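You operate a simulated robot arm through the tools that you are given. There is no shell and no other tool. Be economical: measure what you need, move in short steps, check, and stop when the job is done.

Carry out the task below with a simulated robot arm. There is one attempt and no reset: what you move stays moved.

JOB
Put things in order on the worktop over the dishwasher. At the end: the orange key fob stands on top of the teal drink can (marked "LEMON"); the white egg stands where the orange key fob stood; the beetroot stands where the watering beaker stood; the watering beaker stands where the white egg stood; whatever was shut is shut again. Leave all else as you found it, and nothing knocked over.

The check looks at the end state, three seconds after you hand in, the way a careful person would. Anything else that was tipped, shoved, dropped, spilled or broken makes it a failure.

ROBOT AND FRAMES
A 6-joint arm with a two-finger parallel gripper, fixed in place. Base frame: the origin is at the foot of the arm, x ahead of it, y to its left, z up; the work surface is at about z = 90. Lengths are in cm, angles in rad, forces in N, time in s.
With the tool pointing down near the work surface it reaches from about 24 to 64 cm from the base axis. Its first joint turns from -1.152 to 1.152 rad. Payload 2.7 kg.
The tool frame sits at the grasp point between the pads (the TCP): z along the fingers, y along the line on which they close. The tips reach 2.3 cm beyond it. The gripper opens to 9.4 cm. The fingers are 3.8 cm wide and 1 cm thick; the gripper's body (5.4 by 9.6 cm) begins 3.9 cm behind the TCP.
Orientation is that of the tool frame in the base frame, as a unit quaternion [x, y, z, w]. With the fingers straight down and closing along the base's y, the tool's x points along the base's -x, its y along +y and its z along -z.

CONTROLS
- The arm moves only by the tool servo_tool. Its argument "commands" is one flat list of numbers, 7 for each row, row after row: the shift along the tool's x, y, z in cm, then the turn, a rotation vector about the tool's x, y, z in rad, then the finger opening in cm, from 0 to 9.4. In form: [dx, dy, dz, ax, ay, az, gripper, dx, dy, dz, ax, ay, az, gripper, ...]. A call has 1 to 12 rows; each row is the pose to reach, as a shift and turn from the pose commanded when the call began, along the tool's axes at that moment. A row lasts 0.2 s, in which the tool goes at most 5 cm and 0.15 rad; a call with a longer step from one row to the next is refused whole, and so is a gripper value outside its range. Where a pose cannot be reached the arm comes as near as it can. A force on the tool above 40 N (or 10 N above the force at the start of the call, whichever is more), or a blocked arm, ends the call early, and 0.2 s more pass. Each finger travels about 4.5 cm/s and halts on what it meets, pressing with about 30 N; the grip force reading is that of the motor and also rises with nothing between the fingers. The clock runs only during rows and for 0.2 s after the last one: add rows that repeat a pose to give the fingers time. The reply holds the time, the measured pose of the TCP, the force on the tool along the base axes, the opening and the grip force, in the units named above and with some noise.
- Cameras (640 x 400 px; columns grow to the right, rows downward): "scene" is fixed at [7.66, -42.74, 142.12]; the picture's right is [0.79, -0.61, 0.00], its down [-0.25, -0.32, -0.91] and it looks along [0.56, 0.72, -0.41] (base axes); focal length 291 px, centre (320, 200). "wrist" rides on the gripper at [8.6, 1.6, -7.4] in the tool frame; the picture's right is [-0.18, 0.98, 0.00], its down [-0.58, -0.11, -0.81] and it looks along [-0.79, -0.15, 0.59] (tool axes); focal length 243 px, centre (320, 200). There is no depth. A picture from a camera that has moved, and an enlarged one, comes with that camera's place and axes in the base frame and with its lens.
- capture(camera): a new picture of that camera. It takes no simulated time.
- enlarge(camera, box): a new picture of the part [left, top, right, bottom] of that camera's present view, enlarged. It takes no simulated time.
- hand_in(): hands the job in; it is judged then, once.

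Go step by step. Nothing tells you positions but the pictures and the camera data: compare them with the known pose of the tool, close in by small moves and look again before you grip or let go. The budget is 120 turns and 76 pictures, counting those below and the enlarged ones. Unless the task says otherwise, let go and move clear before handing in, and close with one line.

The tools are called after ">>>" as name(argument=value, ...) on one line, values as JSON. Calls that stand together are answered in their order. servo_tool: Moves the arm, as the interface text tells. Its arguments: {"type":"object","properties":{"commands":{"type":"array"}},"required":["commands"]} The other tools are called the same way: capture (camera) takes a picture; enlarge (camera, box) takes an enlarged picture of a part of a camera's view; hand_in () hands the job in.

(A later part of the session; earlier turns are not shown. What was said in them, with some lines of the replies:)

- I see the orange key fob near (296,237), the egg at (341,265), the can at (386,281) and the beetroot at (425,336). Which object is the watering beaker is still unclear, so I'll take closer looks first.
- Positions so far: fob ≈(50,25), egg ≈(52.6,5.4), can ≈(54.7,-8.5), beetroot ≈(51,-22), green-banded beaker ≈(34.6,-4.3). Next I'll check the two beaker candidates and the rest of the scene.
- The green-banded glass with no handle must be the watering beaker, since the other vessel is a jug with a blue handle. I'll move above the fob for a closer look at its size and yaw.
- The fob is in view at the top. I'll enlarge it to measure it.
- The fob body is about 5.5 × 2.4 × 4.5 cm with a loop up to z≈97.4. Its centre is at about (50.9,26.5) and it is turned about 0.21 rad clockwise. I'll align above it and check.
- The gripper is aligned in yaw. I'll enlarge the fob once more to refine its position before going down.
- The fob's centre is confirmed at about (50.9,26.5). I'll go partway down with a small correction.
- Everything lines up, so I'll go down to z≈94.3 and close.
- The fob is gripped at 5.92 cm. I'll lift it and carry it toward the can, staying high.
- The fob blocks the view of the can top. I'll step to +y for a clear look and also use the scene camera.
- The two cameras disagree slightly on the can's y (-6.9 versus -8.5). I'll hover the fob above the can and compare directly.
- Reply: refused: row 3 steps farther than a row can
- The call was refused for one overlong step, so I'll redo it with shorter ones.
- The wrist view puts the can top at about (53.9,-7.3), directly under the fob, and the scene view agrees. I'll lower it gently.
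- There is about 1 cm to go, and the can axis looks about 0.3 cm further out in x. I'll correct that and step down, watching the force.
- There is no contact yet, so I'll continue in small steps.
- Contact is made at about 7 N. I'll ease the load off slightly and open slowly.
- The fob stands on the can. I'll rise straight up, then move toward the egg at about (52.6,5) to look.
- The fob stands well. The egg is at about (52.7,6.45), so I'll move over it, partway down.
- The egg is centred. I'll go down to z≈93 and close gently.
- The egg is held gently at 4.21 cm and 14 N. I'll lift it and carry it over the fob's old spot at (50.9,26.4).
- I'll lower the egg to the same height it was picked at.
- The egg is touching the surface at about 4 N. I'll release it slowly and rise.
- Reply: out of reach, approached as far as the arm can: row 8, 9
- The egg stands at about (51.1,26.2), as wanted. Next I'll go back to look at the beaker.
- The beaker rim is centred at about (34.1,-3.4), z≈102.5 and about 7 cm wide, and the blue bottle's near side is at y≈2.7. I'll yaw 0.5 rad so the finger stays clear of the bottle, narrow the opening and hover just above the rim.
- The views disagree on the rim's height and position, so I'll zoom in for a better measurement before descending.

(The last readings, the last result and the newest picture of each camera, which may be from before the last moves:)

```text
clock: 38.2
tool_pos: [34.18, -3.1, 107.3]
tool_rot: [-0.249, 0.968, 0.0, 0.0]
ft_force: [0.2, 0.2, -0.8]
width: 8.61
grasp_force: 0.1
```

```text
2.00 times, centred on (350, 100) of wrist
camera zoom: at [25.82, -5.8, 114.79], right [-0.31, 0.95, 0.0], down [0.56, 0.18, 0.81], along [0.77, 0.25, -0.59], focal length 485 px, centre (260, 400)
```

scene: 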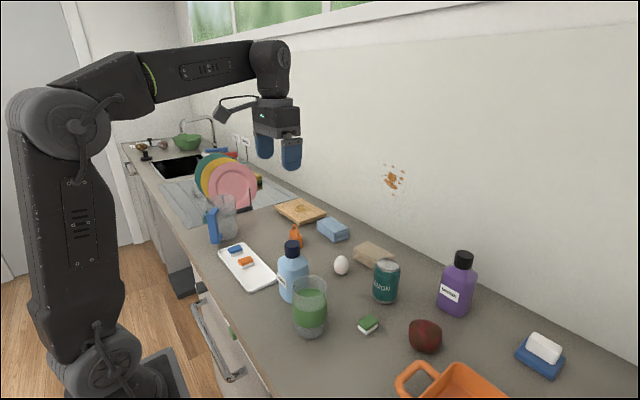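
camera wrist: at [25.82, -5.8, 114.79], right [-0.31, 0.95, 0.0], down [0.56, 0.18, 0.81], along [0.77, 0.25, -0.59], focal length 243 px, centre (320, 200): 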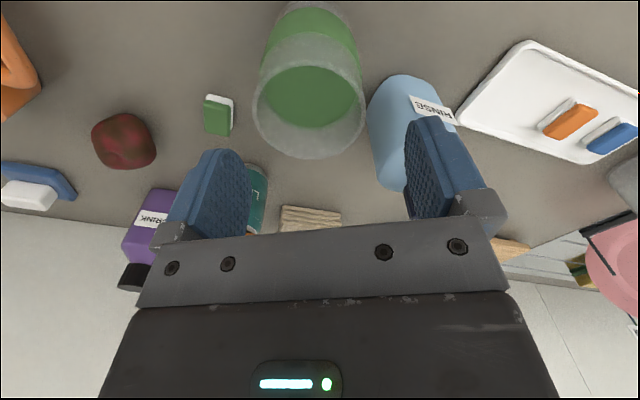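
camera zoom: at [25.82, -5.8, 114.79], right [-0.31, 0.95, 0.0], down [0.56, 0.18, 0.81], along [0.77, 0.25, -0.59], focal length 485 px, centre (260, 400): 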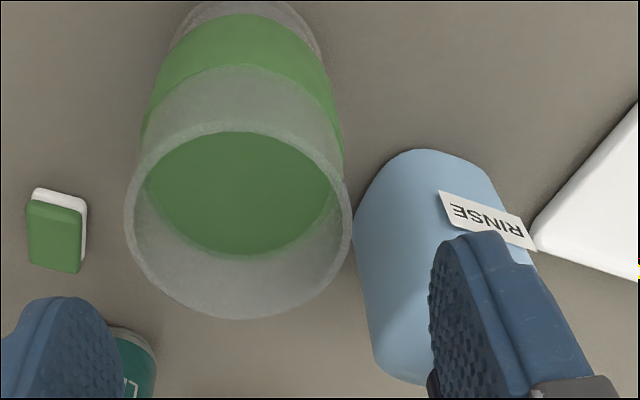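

The rim is about 0.6 cm to the tool's -y side. I'll correct that and begin the descent.

>>> servo_tool(commands=[0, -0.62, 0, 0, 0, 0, 8.6, 0, -0.62, 1.5, 0, 0, 0, 8.6, 0, -0.62, 3, 0, 0, 0, 8.6, 0, -0.62, 3, 0, 0, 0, 8.6])

>>> enlarge(camera="wrist", box=[150, 40, 510, 250])

>>> enlarge(camera="scene", box=[260, 230, 360, 340])

```text
clock: 39.2
tool_pos: [34.49, -3.57, 104.41]
tool_rot: [-0.248, 0.969, 0.0, 0.0]
ft_force: [0.0, -0.9, 0.4]
width: 8.6
grasp_force: 0.1
```

```text
1.78 times, centred on (330, 145) of wrist
camera zoom: at [26.17, -6.35, 111.82], right [-0.31, 0.95, 0.0], down [0.56, 0.18, 0.81], along [0.77, 0.25, -0.59], focal length 431 px, centre (302, 298)
```

zoom: 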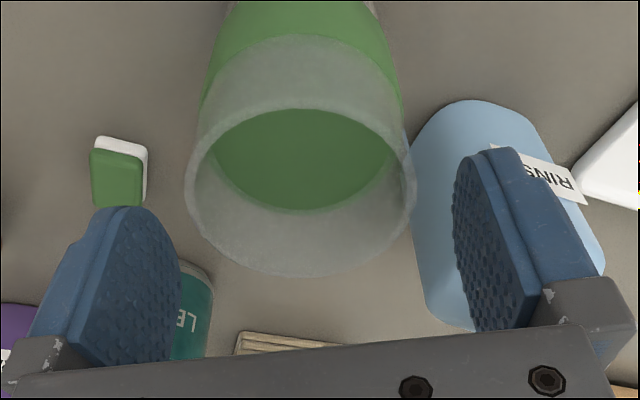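

```text
3.64 times, centred on (310, 285) of scene
camera zoom: at [7.66, -42.74, 142.12], right [0.79, -0.61, 0.0], down [-0.25, -0.32, -0.91], along [0.56, 0.72, -0.41], focal length 1058 px, centre (356, -109)
```

zoom: 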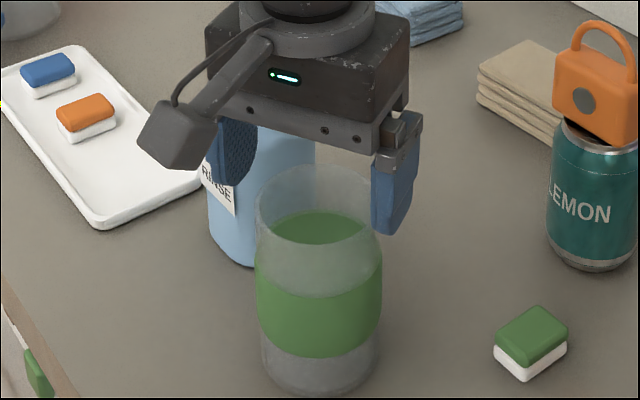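

The gripper is centred over the rim. I'll descend to TCP z≈99.6 and close gently.

>>> servo_tool(commands=[0, 0, 1.2, 0, 0, 0, 8.6, 0, 0, 2.4, 0, 0, 0, 8.6, 0, 0, 3.6, 0, 0, 0, 8.6, 0, 0, 4.7, 0, 0, 0, 8.6, 0, 0, 4.7, 0, 0, 0, 8.6])

>>> enlarge(camera="wrist", box=[150, 40, 510, 250])

>>> enlarge(camera="scene", box=[260, 230, 360, 340])

```text
clock: 40.4
tool_pos: [34.57, -3.62, 99.74]
tool_rot: [-0.248, 0.969, -0.001, 0.0]
ft_force: [0.2, 0.0, -0.2]
width: 8.62
grasp_force: 0.0
```

```text
1.78 times, centred on (330, 145) of wrist
camera zoom: at [26.16, -6.33, 107.2], right [-0.31, 0.95, 0.0], down [0.56, 0.18, 0.81], along [0.77, 0.25, -0.59], focal length 431 px, centre (302, 298)
```

zoom: 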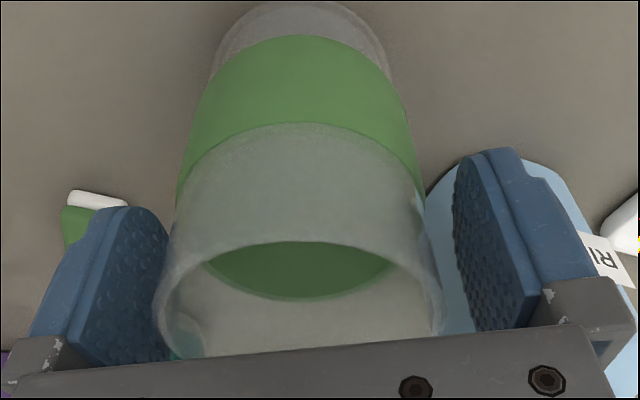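

```text
3.64 times, centred on (310, 285) of scene
camera zoom: at [7.66, -42.74, 142.12], right [0.79, -0.61, 0.0], down [-0.25, -0.32, -0.91], along [0.56, 0.72, -0.41], focal length 1058 px, centre (356, -109)
```

zoom: 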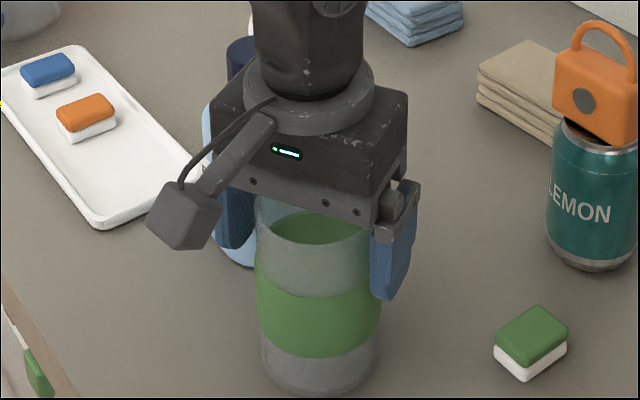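

The fingers straddle the beaker symmetrically, so I'll close in stages.

>>> servo_tool(commands=[0, 0, 0, 0, 0, 0, 8.0, 0, 0, 0, 0, 0, 0, 7.6, 0, 0, 0, 0, 0, 0, 7.3, 0, 0, 0, 0, 0, 0, 7.0, 0, 0, 0, 0, 0, 0, 6.9, 0, 0, 0, 0, 0, 0, 6.9])

```text
clock: 41.8
tool_pos: [34.52, -3.57, 99.79]
tool_rot: [-0.248, 0.969, 0.0, -0.001]
ft_force: [1.5, -1.2, 0.4]
width: 7.16
grasp_force: 29.9
```

The beaker is gripped at 7.16 cm. I'll lift it slowly by 12 cm so the fingers clear the bottle cap.

>>> servo_tool(commands=[0, 0, -0.3, 0, 0, 0, 6.9, 0, 0, -1, 0, 0, 0, 6.9, 0, 0, -2, 0, 0, 0, 6.9, 0, 0, -3.3, 0, 0, 0, 6.9, 0, 0, -4.7, 0, 0, 0, 6.9, 0, 0, -6.1, 0, 0, 0, 6.9, 0, 0, -7.5, 0, 0, 0, 6.9, 0, 0, -8.9, 0, 0, 0, 6.9, 0, 0, -10.2, 0, 0, 0, 6.9, 0, 0, -11.2, 0, 0, 0, 6.9, 0, 0, -11.8, 0, 0, 0, 6.9, 0, 0, -12, 0, 0, 0, 6.9])

>>> capture(camera="scene")

```text
clock: 44.4
tool_pos: [34.57, -3.49, 111.7]
tool_rot: [-0.249, 0.969, 0.0, -0.001]
ft_force: [0.4, 0.5, -2.9]
width: 7.16
grasp_force: 30.2
```

```text
30 pictures are left
```

scene: 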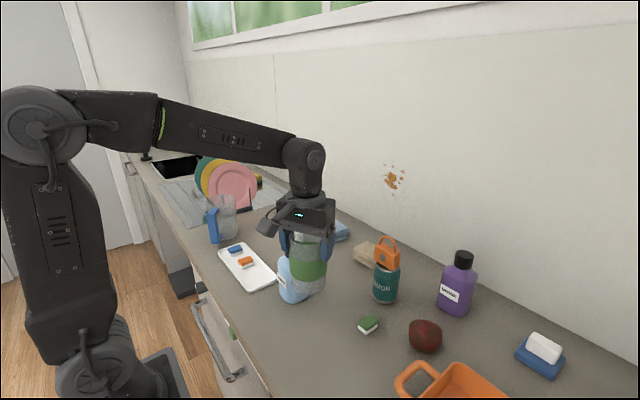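

The lift was clean and the beaker is level. I'll carry it slowly along the straight line to the egg's old spot.

>>> servo_tool(commands=[-0.3, 0, 0, 0, 0, 0, 6.9, -1.2, 0, 0, 0, 0, 0, 6.9, -2.7, 0, 0, 0, 0, 0, 6.9, -4.7, 0, 0, 0, 0, 0, 6.9, -7.1, 0, 0, 0, 0, 0, 6.9, -9.7, 0, 0, 0, 0, 0, 6.9, -12.3, 0, 0, 0, 0, 0, 6.9, -14.9, 0, 0, 0, 0, 0, 6.9, -17.2, 0.1, 0, 0, 0, 0, 6.9, -19.1, 0.1, 0, 0, 0, 0, 6.9, -20.2, 0.1, 0, 0, 0, 0, 6.9, -20.6, 0.1, 0, 0, 0, 0, 6.9])

>>> capture(camera="scene")

>>> capture(camera="wrist")

```text
clock: 47.0
tool_pos: [52.66, 6.44, 111.78]
tool_rot: [-0.247, 0.969, 0.0, 0.0]
ft_force: [0.8, -0.9, -2.3]
width: 7.13
grasp_force: 30.2
```

```text
29 pictures are left
```

scene: 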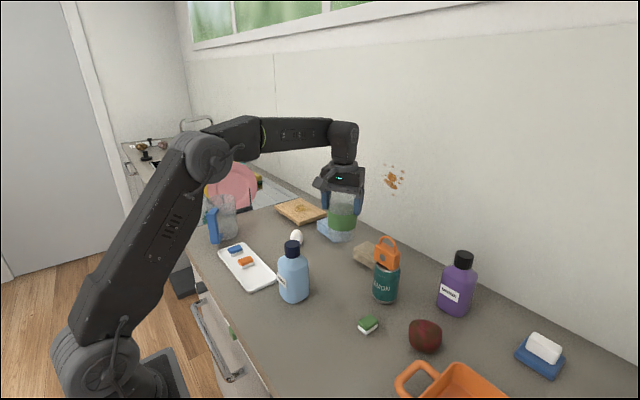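

```text
28 pictures are left
camera wrist: at [44.14, 3.75, 119.21], right [-0.31, 0.95, 0.0], down [0.56, 0.18, 0.81], along [0.77, 0.25, -0.59], focal length 243 px, centre (320, 200)
```

wrist: 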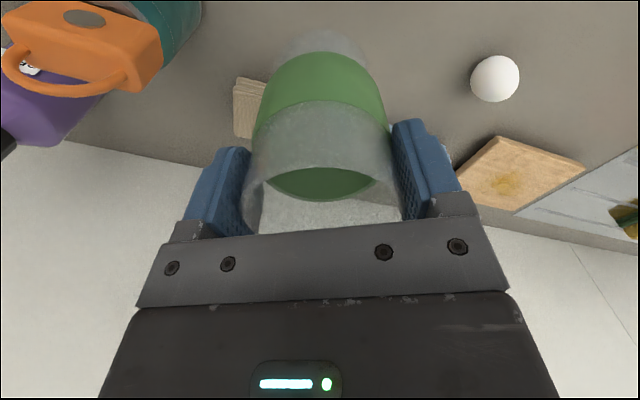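

The beaker is over the spot and clear of the cloths. I'll lower it slowly.

>>> servo_tool(commands=[0.2, 0, 0.5, 0, 0, 0, 6.9, 0.2, 0, 1.6, 0, 0, 0, 6.9, 0.2, 0, 3, 0, 0, 0, 6.9, 0.2, 0, 4.5, 0, 0, 0, 6.9, 0.2, 0, 6, 0, 0, 0, 6.9, 0.2, 0, 7.5, 0, 0, 0, 6.9, 0.2, 0, 9, 0, 0, 0, 6.9, 0.2, 0, 10.2, 0, 0, 0, 6.9, 0.2, 0, 11.1, 0, 0, 0, 6.9, 0.2, 0, 11.6, 0, 0, 0, 6.9, 0.2, 0, 11.8, 0, 0, 0, 6.9, 0.2, 0, 11.85, 0, 0, 0, 6.9])

>>> servo_tool(commands=[0, 0, 0.08, 0, 0, 0, 6.9, 0, 0, 0.08, 0, 0, 0, 6.9])

>>> enlarge(camera="scene", box=[290, 180, 410, 310])

```text
clock: 49.6
tool_pos: [52.22, 6.33, 99.94]
tool_rot: [-0.247, 0.969, -0.001, -0.001]
ft_force: [0.0, 0.7, -3.1]
width: 7.12
grasp_force: 29.8
```

```text
clock: 50.2
tool_pos: [52.27, 6.27, 99.82]
tool_rot: [-0.248, 0.969, 0.0, -0.001]
ft_force: [0.4, 0.4, -3.9]
width: 7.15
grasp_force: 29.9
```

```text
3.08 times, centred on (350, 245) of scene
camera zoom: at [7.66, -42.74, 142.12], right [0.79, -0.61, 0.0], down [-0.25, -0.32, -0.91], along [0.56, 0.72, -0.41], focal length 895 px, centre (228, 62)
```

zoom: 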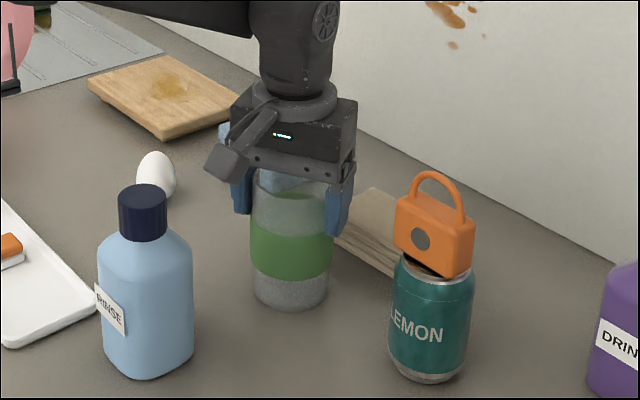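

>>> servo_tool(commands=[0, 0, 0.07, 0, 0, 0, 6.9, 0, 0, 0.07, 0, 0, 0, 6.9])

>>> servo_tool(commands=[0, 0, 0.07, 0, 0, 0, 6.9, 0, 0, 0.07, 0, 0, 0, 6.9])

```text
clock: 50.8
tool_pos: [52.45, 6.3, 99.71]
tool_rot: [-0.247, 0.969, 0.0, 0.0]
ft_force: [-2.6, 1.2, 4.9]
width: 7.13
grasp_force: 29.8
```

```text
clock: 51.4
tool_pos: [52.27, 6.31, 99.82]
tool_rot: [-0.247, 0.969, 0.0, 0.001]
ft_force: [-5.5, -1.6, 14.8]
width: 7.14
grasp_force: 30.3
```

The beaker is firmly in contact. I'll back off slightly and open slowly, then rise straight up.

>>> servo_tool(commands=[0, 0, -0.08, 0, 0, 0, 6.9, 0, 0, -0.08, 0, 0, 0, 7.0, 0, 0, -0.08, 0, 0, 0, 7.15, 0, 0, -0.08, 0, 0, 0, 7.3, 0, 0, -0.08, 0, 0, 0, 7.6, 0, 0, -0.08, 0, 0, 0, 8.0, 0, 0, -0.08, 0, 0, 0, 8.5, 0, 0, -0.08, 0, 0, 0, 8.6, 0, 0, -0.08, 0, 0, 0, 8.6])

>>> enlarge(camera="scene", box=[290, 180, 410, 310])

>>> capture(camera="wrist")

```text
clock: 53.4
tool_pos: [52.19, 6.4, 99.8]
tool_rot: [-0.248, 0.969, -0.001, 0.0]
ft_force: [-0.3, -0.9, -1.0]
width: 8.62
grasp_force: 0.1
```

```text
3.08 times, centred on (350, 245) of scene
camera zoom: at [7.66, -42.74, 142.12], right [0.79, -0.61, 0.0], down [-0.25, -0.32, -0.91], along [0.56, 0.72, -0.41], focal length 895 px, centre (228, 62)
```

zoom: 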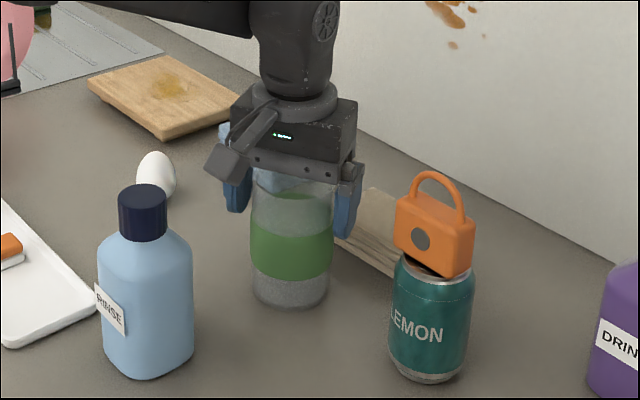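

```text
25 pictures are left
camera wrist: at [43.96, 3.58, 107.18], right [-0.31, 0.95, 0.0], down [0.56, 0.18, 0.81], along [0.77, 0.25, -0.59], focal length 243 px, centre (320, 200)
```

wrist: 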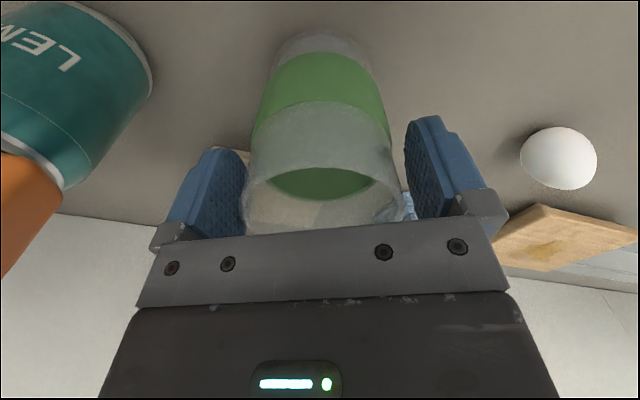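

The beaker stands upright. I'll rise and loop around the can on the base side to view the beetroot at about (50.7,-21).

>>> servo_tool(commands=[0, 0, -1, 0, 0, 0, 8.6, 0, 0, -3, 0, 0, 0, 8.6, 0, 0, -6, 0, 0, 0, 8.6, 0, 0, -9.5, 0, 0, 0, 8.6, 0, 0, -13, 0, 0, 0, 9.4, 4, -1.8, -14, 0, 0, 0, 9.4, 8, -3.6, -14, 0, 0, 0, 9.4, 12, -5.5, -14, 0, 0, 0, 9.4, 14, -6.5, -14, 0, 0, 0, 9.4])

>>> servo_tool(commands=[1.1, -4.1, 0, 0, 0, 0, 9.4, 2.2, -8.2, 0, 0, 0, 0, 9.4, 3.3, -12.3, 0, 0, 0, 0, 9.4, 4.4, -16.4, 0, 0, 0, 0, 9.4, 4.4, -16.4, 0, 0, 0, 0, 9.4])

>>> capture(camera="wrist")

>>> capture(camera="scene")

```text
clock: 55.4
tool_pos: [43.16, -6.18, 113.82]
tool_rot: [-0.248, 0.969, -0.001, -0.001]
ft_force: [0.1, -0.8, -0.6]
width: 9.37
grasp_force: 0.1
```

```text
clock: 56.6
tool_pos: [47.35, -22.6, 113.77]
tool_rot: [-0.247, 0.969, 0.0, 0.0]
ft_force: [0.2, -0.5, -0.1]
width: 9.41
grasp_force: 0.0
```

```text
24 pictures are left
camera wrist: at [38.96, -25.35, 121.22], right [-0.31, 0.95, 0.0], down [0.56, 0.18, 0.81], along [0.77, 0.25, -0.59], focal length 243 px, centre (320, 200)
```

wrist: 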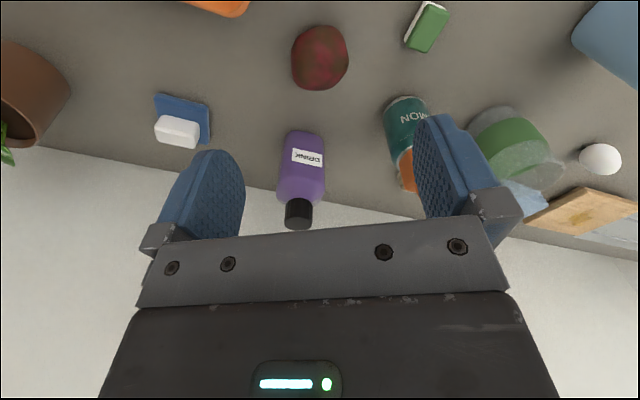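

```text
23 pictures are left
```

scene: 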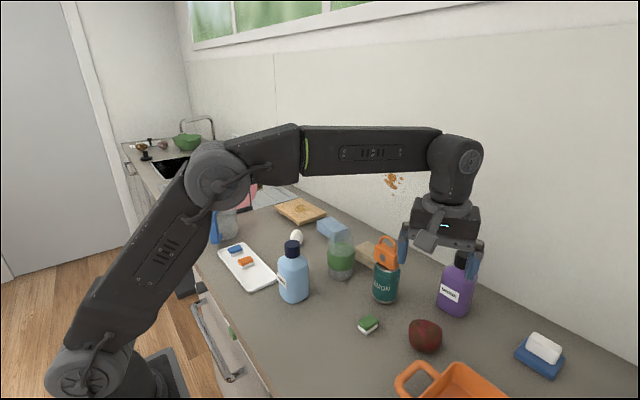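

All the placed things stand well. The beetroot is at about (50.6,-21.5) and about 6.1 cm wide across the current yaw, so I'll move above it.

>>> servo_tool(commands=[-1.5, -0.3, 2.5, 0, 0, 0, 9.4, -3.38, -0.59, 5, 0, 0, 0, 9.4, -3.38, -0.59, 8.5, 0, 0, 0, 9.4, -3.38, -0.59, 11.5, 0, 0, 0, 9.4, -3.38, -0.59, 11.5, 0, 0, 0, 9.4])

>>> capture(camera="wrist")

>>> enlarge(camera="scene", box=[370, 270, 490, 390])

```text
clock: 57.8
tool_pos: [50.39, -21.57, 102.03]
tool_rot: [-0.247, 0.969, -0.001, 0.0]
ft_force: [0.6, -0.1, -0.1]
width: 9.38
grasp_force: 0.1
```

```text
22 pictures are left
camera wrist: at [42.09, -24.33, 109.54], right [-0.31, 0.95, 0.0], down [0.56, 0.18, 0.81], along [0.77, 0.25, -0.59], focal length 243 px, centre (320, 200)
```

wrist: 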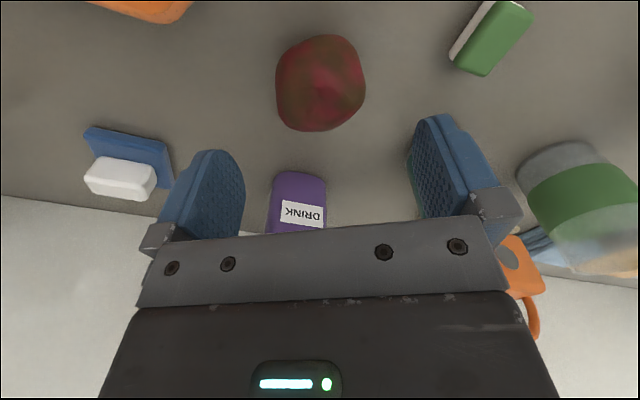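

```text
3.33 times, centred on (430, 330) of scene
camera zoom: at [7.66, -42.74, 142.12], right [0.79, -0.61, 0.0], down [-0.25, -0.32, -0.91], along [0.56, 0.72, -0.41], focal length 969 px, centre (-47, -233)
```

zoom: 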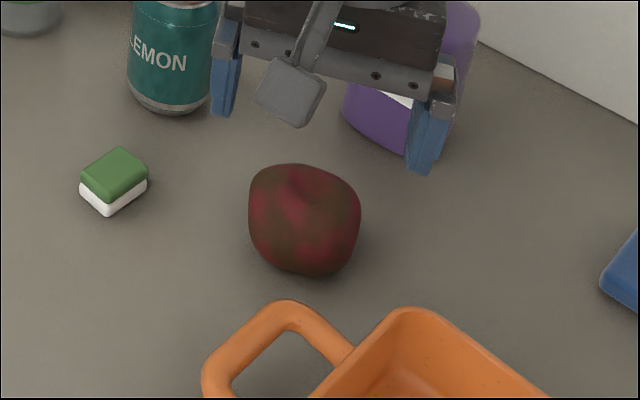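

The gripper is aligned. I'll descend to z≈94 and close in stages.

>>> servo_tool(commands=[0, 0, 2.5, 0, 0, 0, 9.4, 0, 0, 5, 0, 0, 0, 9.4, 0, 0, 7, 0, 0, 0, 9.4, 0, 0, 8, 0, 0, 0, 9.4, 0, 0, 8, 0, 0, 0, 9.4])

>>> servo_tool(commands=[0, 0, 0, 0, 0, 0, 8, 0, 0, 0, 0, 0, 0, 7, 0, 0, 0, 0, 0, 0, 6.4, 0, 0, 0, 0, 0, 0, 6.0, 0, 0, 0, 0, 0, 0, 5.8, 0, 0, 0, 0, 0, 0, 5.8])

>>> capture(camera="wrist")

```text
clock: 59.0
tool_pos: [50.57, -21.4, 94.29]
tool_rot: [-0.248, 0.969, 0.0, 0.0]
ft_force: [-0.1, 0.5, 0.7]
width: 9.4
grasp_force: 0.0
```

```text
clock: 60.4
tool_pos: [50.42, -21.52, 94.27]
tool_rot: [-0.248, 0.969, 0.0, 0.0]
ft_force: [0.4, -0.4, 0.8]
width: 6.27
grasp_force: 29.9
```

```text
20 pictures are left
camera wrist: at [42.14, -24.22, 101.73], right [-0.31, 0.95, 0.0], down [0.56, 0.18, 0.81], along [0.77, 0.25, -0.59], focal length 243 px, centre (320, 200)
```

wrist: 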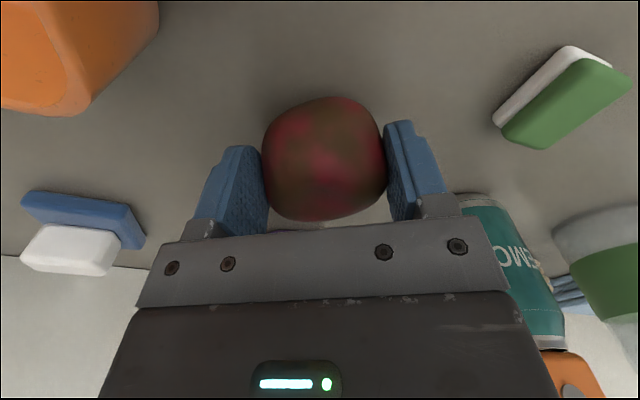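

The beetroot is gripped at 6.27 cm. I'll lift it, carry it to the beaker's old spot at about (34.7,-3.5), and yaw further so the gripper body keeps clear of the blue bottle.

>>> servo_tool(commands=[0, 0, -0.5, 0, 0, 0, 5.8, 0, 0, -2, 0, 0, 0, 5.8, 0, 0, -5, 0, 0, 0, 5.8, 0, 0, -8.5, 0, 0, 0, 5.8, 0, 0, -12, 0, 0, 0, 5.8, 0, 0, -12, 0, 0, 0, 5.8])

>>> servo_tool(commands=[0.4, 2, 0, 0, 0, -0.1, 5.8, 1.2, 5.5, 0, 0, 0, -0.2, 5.8, 2.0, 9.2, 0, 0, 0, -0.3, 5.8, 2.8, 12.8, 0, 0, 0, -0.42, 5.8, 3.6, 16.4, 0, 0, 0, -0.54, 5.8, 4.4, 20, 0, 0, 0, -0.66, 5.8, 4.9, 22.3, 0, 0, 0, -0.75, 5.8, 5.16, 23.3, 0, 0, 0, -0.8, 5.8, 5.16, 23.3, 0, 0, 0, -0.8, 5.8])

>>> capture(camera="wrist")

>>> enlarge(camera="scene", box=[230, 190, 390, 350])

```text
clock: 61.8
tool_pos: [50.44, -21.36, 106.26]
tool_rot: [-0.248, 0.969, -0.001, 0.0]
ft_force: [0.1, -0.2, -1.0]
width: 6.31
grasp_force: 29.6
```

```text
clock: 63.8
tool_pos: [34.77, -3.68, 106.15]
tool_rot: [-0.606, 0.795, 0.0, 0.0]
ft_force: [-0.1, -0.4, -0.7]
width: 6.29
grasp_force: 30.2
```

```text
19 pictures are left
camera wrist: at [30.89, -11.53, 113.65], right [-0.9, 0.44, 0.0], down [0.26, 0.53, 0.81], along [0.35, 0.72, -0.59], focal length 243 px, centre (320, 200)
```

wrist: 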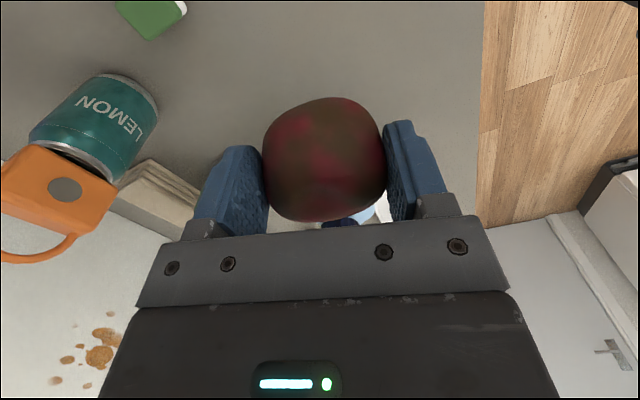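

```text
2.50 times, centred on (310, 270) of scene
camera zoom: at [7.66, -42.74, 142.12], right [0.79, -0.61, 0.0], down [-0.25, -0.32, -0.91], along [0.56, 0.72, -0.41], focal length 727 px, centre (345, 25)
```

zoom: 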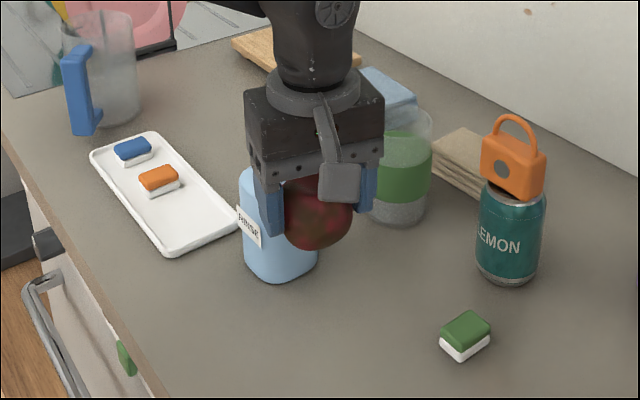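

The spot is right and the gripper clears the bottle. I'll lower it slowly.

>>> servo_tool(commands=[0, 0, 2, 0, 0, 0, 5.8, 0, 0, 4.5, 0, 0, 0, 5.8, 0, 0, 7, 0, 0, 0, 5.8, 0, 0, 9.5, 0, 0, 0, 5.8, 0, 0, 11.2, 0, 0, 0, 5.8, 0, 0, 11.8, 0, 0, 0, 5.8, 0, 0, 11.9, 0, 0, 0, 5.8])

>>> servo_tool(commands=[0, 0, 0.08, 0, 0, 0, 5.8, 0, 0, 0.08, 0, 0, 0, 5.8])

>>> enlarge(camera="scene", box=[230, 220, 390, 350])

```text
clock: 65.4
tool_pos: [34.84, -3.61, 94.27]
tool_rot: [-0.606, 0.796, 0.0, 0.0]
ft_force: [-2.0, 1.3, 5.5]
width: 6.26
grasp_force: 30.2
```

```text
clock: 66.0
tool_pos: [34.84, -3.58, 94.38]
tool_rot: [-0.606, 0.795, -0.001, 0.0]
ft_force: [-7.6, -0.6, 20.9]
width: 6.29
grasp_force: 29.6
```

```text
3.08 times, centred on (310, 285) of scene
camera zoom: at [7.61, -42.74, 142.13], right [0.79, -0.61, 0.0], down [-0.25, -0.32, -0.91], along [0.56, 0.72, -0.41], focal length 895 px, centre (351, -62)
```

zoom: 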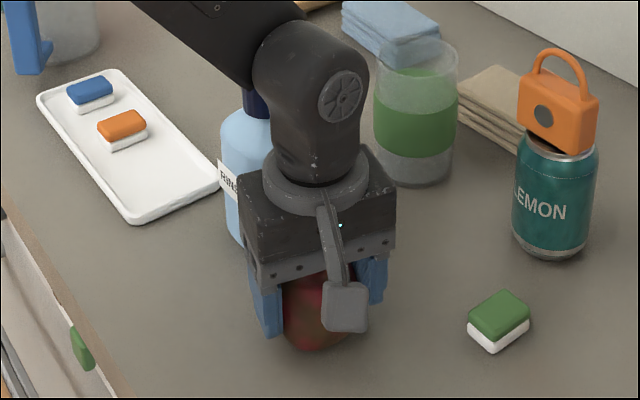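

It is in firm contact at 20 N. I'll back off 0.13 cm and open slowly.

>>> servo_tool(commands=[0, 0, -0.13, 0, 0, 0, 5.8, 0, 0, -0.13, 0, 0, 0, 6.0, 0, 0, -0.13, 0, 0, 0, 6.3, 0, 0, -0.13, 0, 0, 0, 6.6, 0, 0, -0.13, 0, 0, 0, 7.2, 0, 0, -0.13, 0, 0, 0, 8.0, 0, 0, -0.13, 0, 0, 0, 8.6, 0, 0, -0.13, 0, 0, 0, 8.6])

>>> servo_tool(commands=[0, 0, -1, 0, 0, 0, 8.6, 0, 0, -3.5, 0, 0, 0, 8.6, 0, 0, -7, 0, 0, 0, 8.6, 0, 0, -11, 0, 0, 0, 8.6, 0, 0, -15, 0, 0, 0, 8.6, 0, 0, -19, 0, 0, 0, 8.6, 0, 0, -23, 0, 0, 0, 8.6, 0, 0, -26, 0, 0, 0, 8.6, 0, 0, -26, 0, 0, 0, 8.6])

>>> capture(camera="scene")

>>> capture(camera="wrist")

```text
clock: 67.8
tool_pos: [34.72, -3.56, 94.35]
tool_rot: [-0.606, 0.795, -0.001, 0.0]
ft_force: [-0.1, 0.0, 0.3]
width: 8.64
grasp_force: 0.0
```

```text
clock: 69.8
tool_pos: [34.71, -3.36, 120.54]
tool_rot: [-0.606, 0.796, -0.001, 0.0]
ft_force: [1.0, 0.1, -0.3]
width: 8.57
grasp_force: 0.0
```

```text
16 pictures are left
```

scene: 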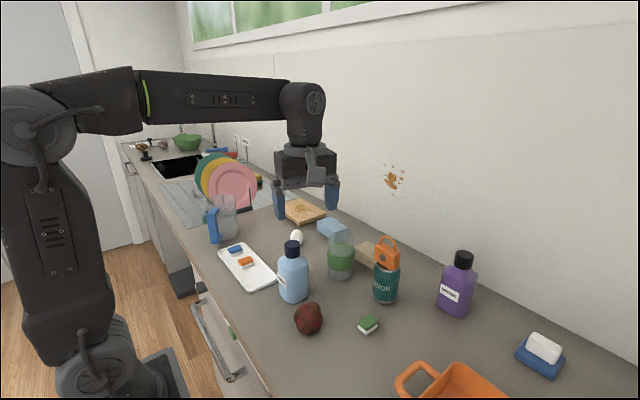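

```text
15 pictures are left
camera wrist: at [30.84, -11.29, 127.92], right [-0.9, 0.44, 0.0], down [0.26, 0.53, 0.81], along [0.35, 0.72, -0.59], focal length 243 px, centre (320, 200)
```

wrist: 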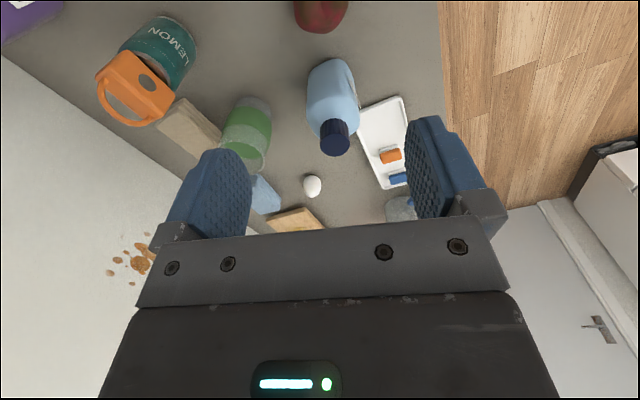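

All four things appear placed. One last close look before I hand in.

>>> enlarge(camera="scene", box=[240, 215, 440, 340])

```text
3.20 times, centred on (340, 278) of scene
camera zoom: at [7.66, -42.74, 142.12], right [0.79, -0.61, 0.0], down [-0.25, -0.32, -0.91], along [0.56, 0.72, -0.41], focal length 931 px, centre (256, -48)
```

zoom: 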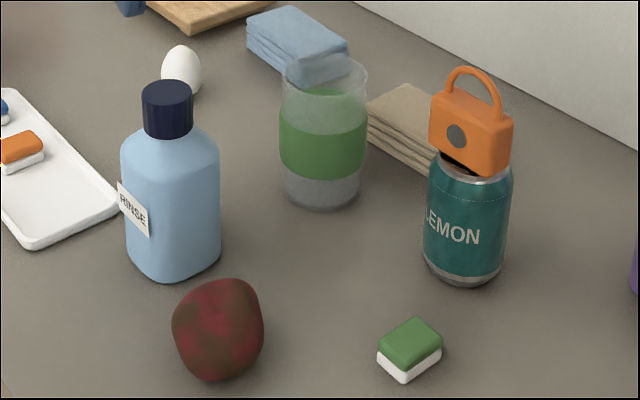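

Everything stands where it should, the gripper is clear, and nothing was opened, so I'm handing in.

>>> hand_in()

```text
The job is handed in.
```

I finished the job and handed it in: the key fob stands on the LEMON can, the egg on the fob's old spot, the beaker on the egg's, and the beetroot on the beaker's, with nothing knocked over. I took the handle-less green-banded glass to be the watering beaker, and I opened nothing.
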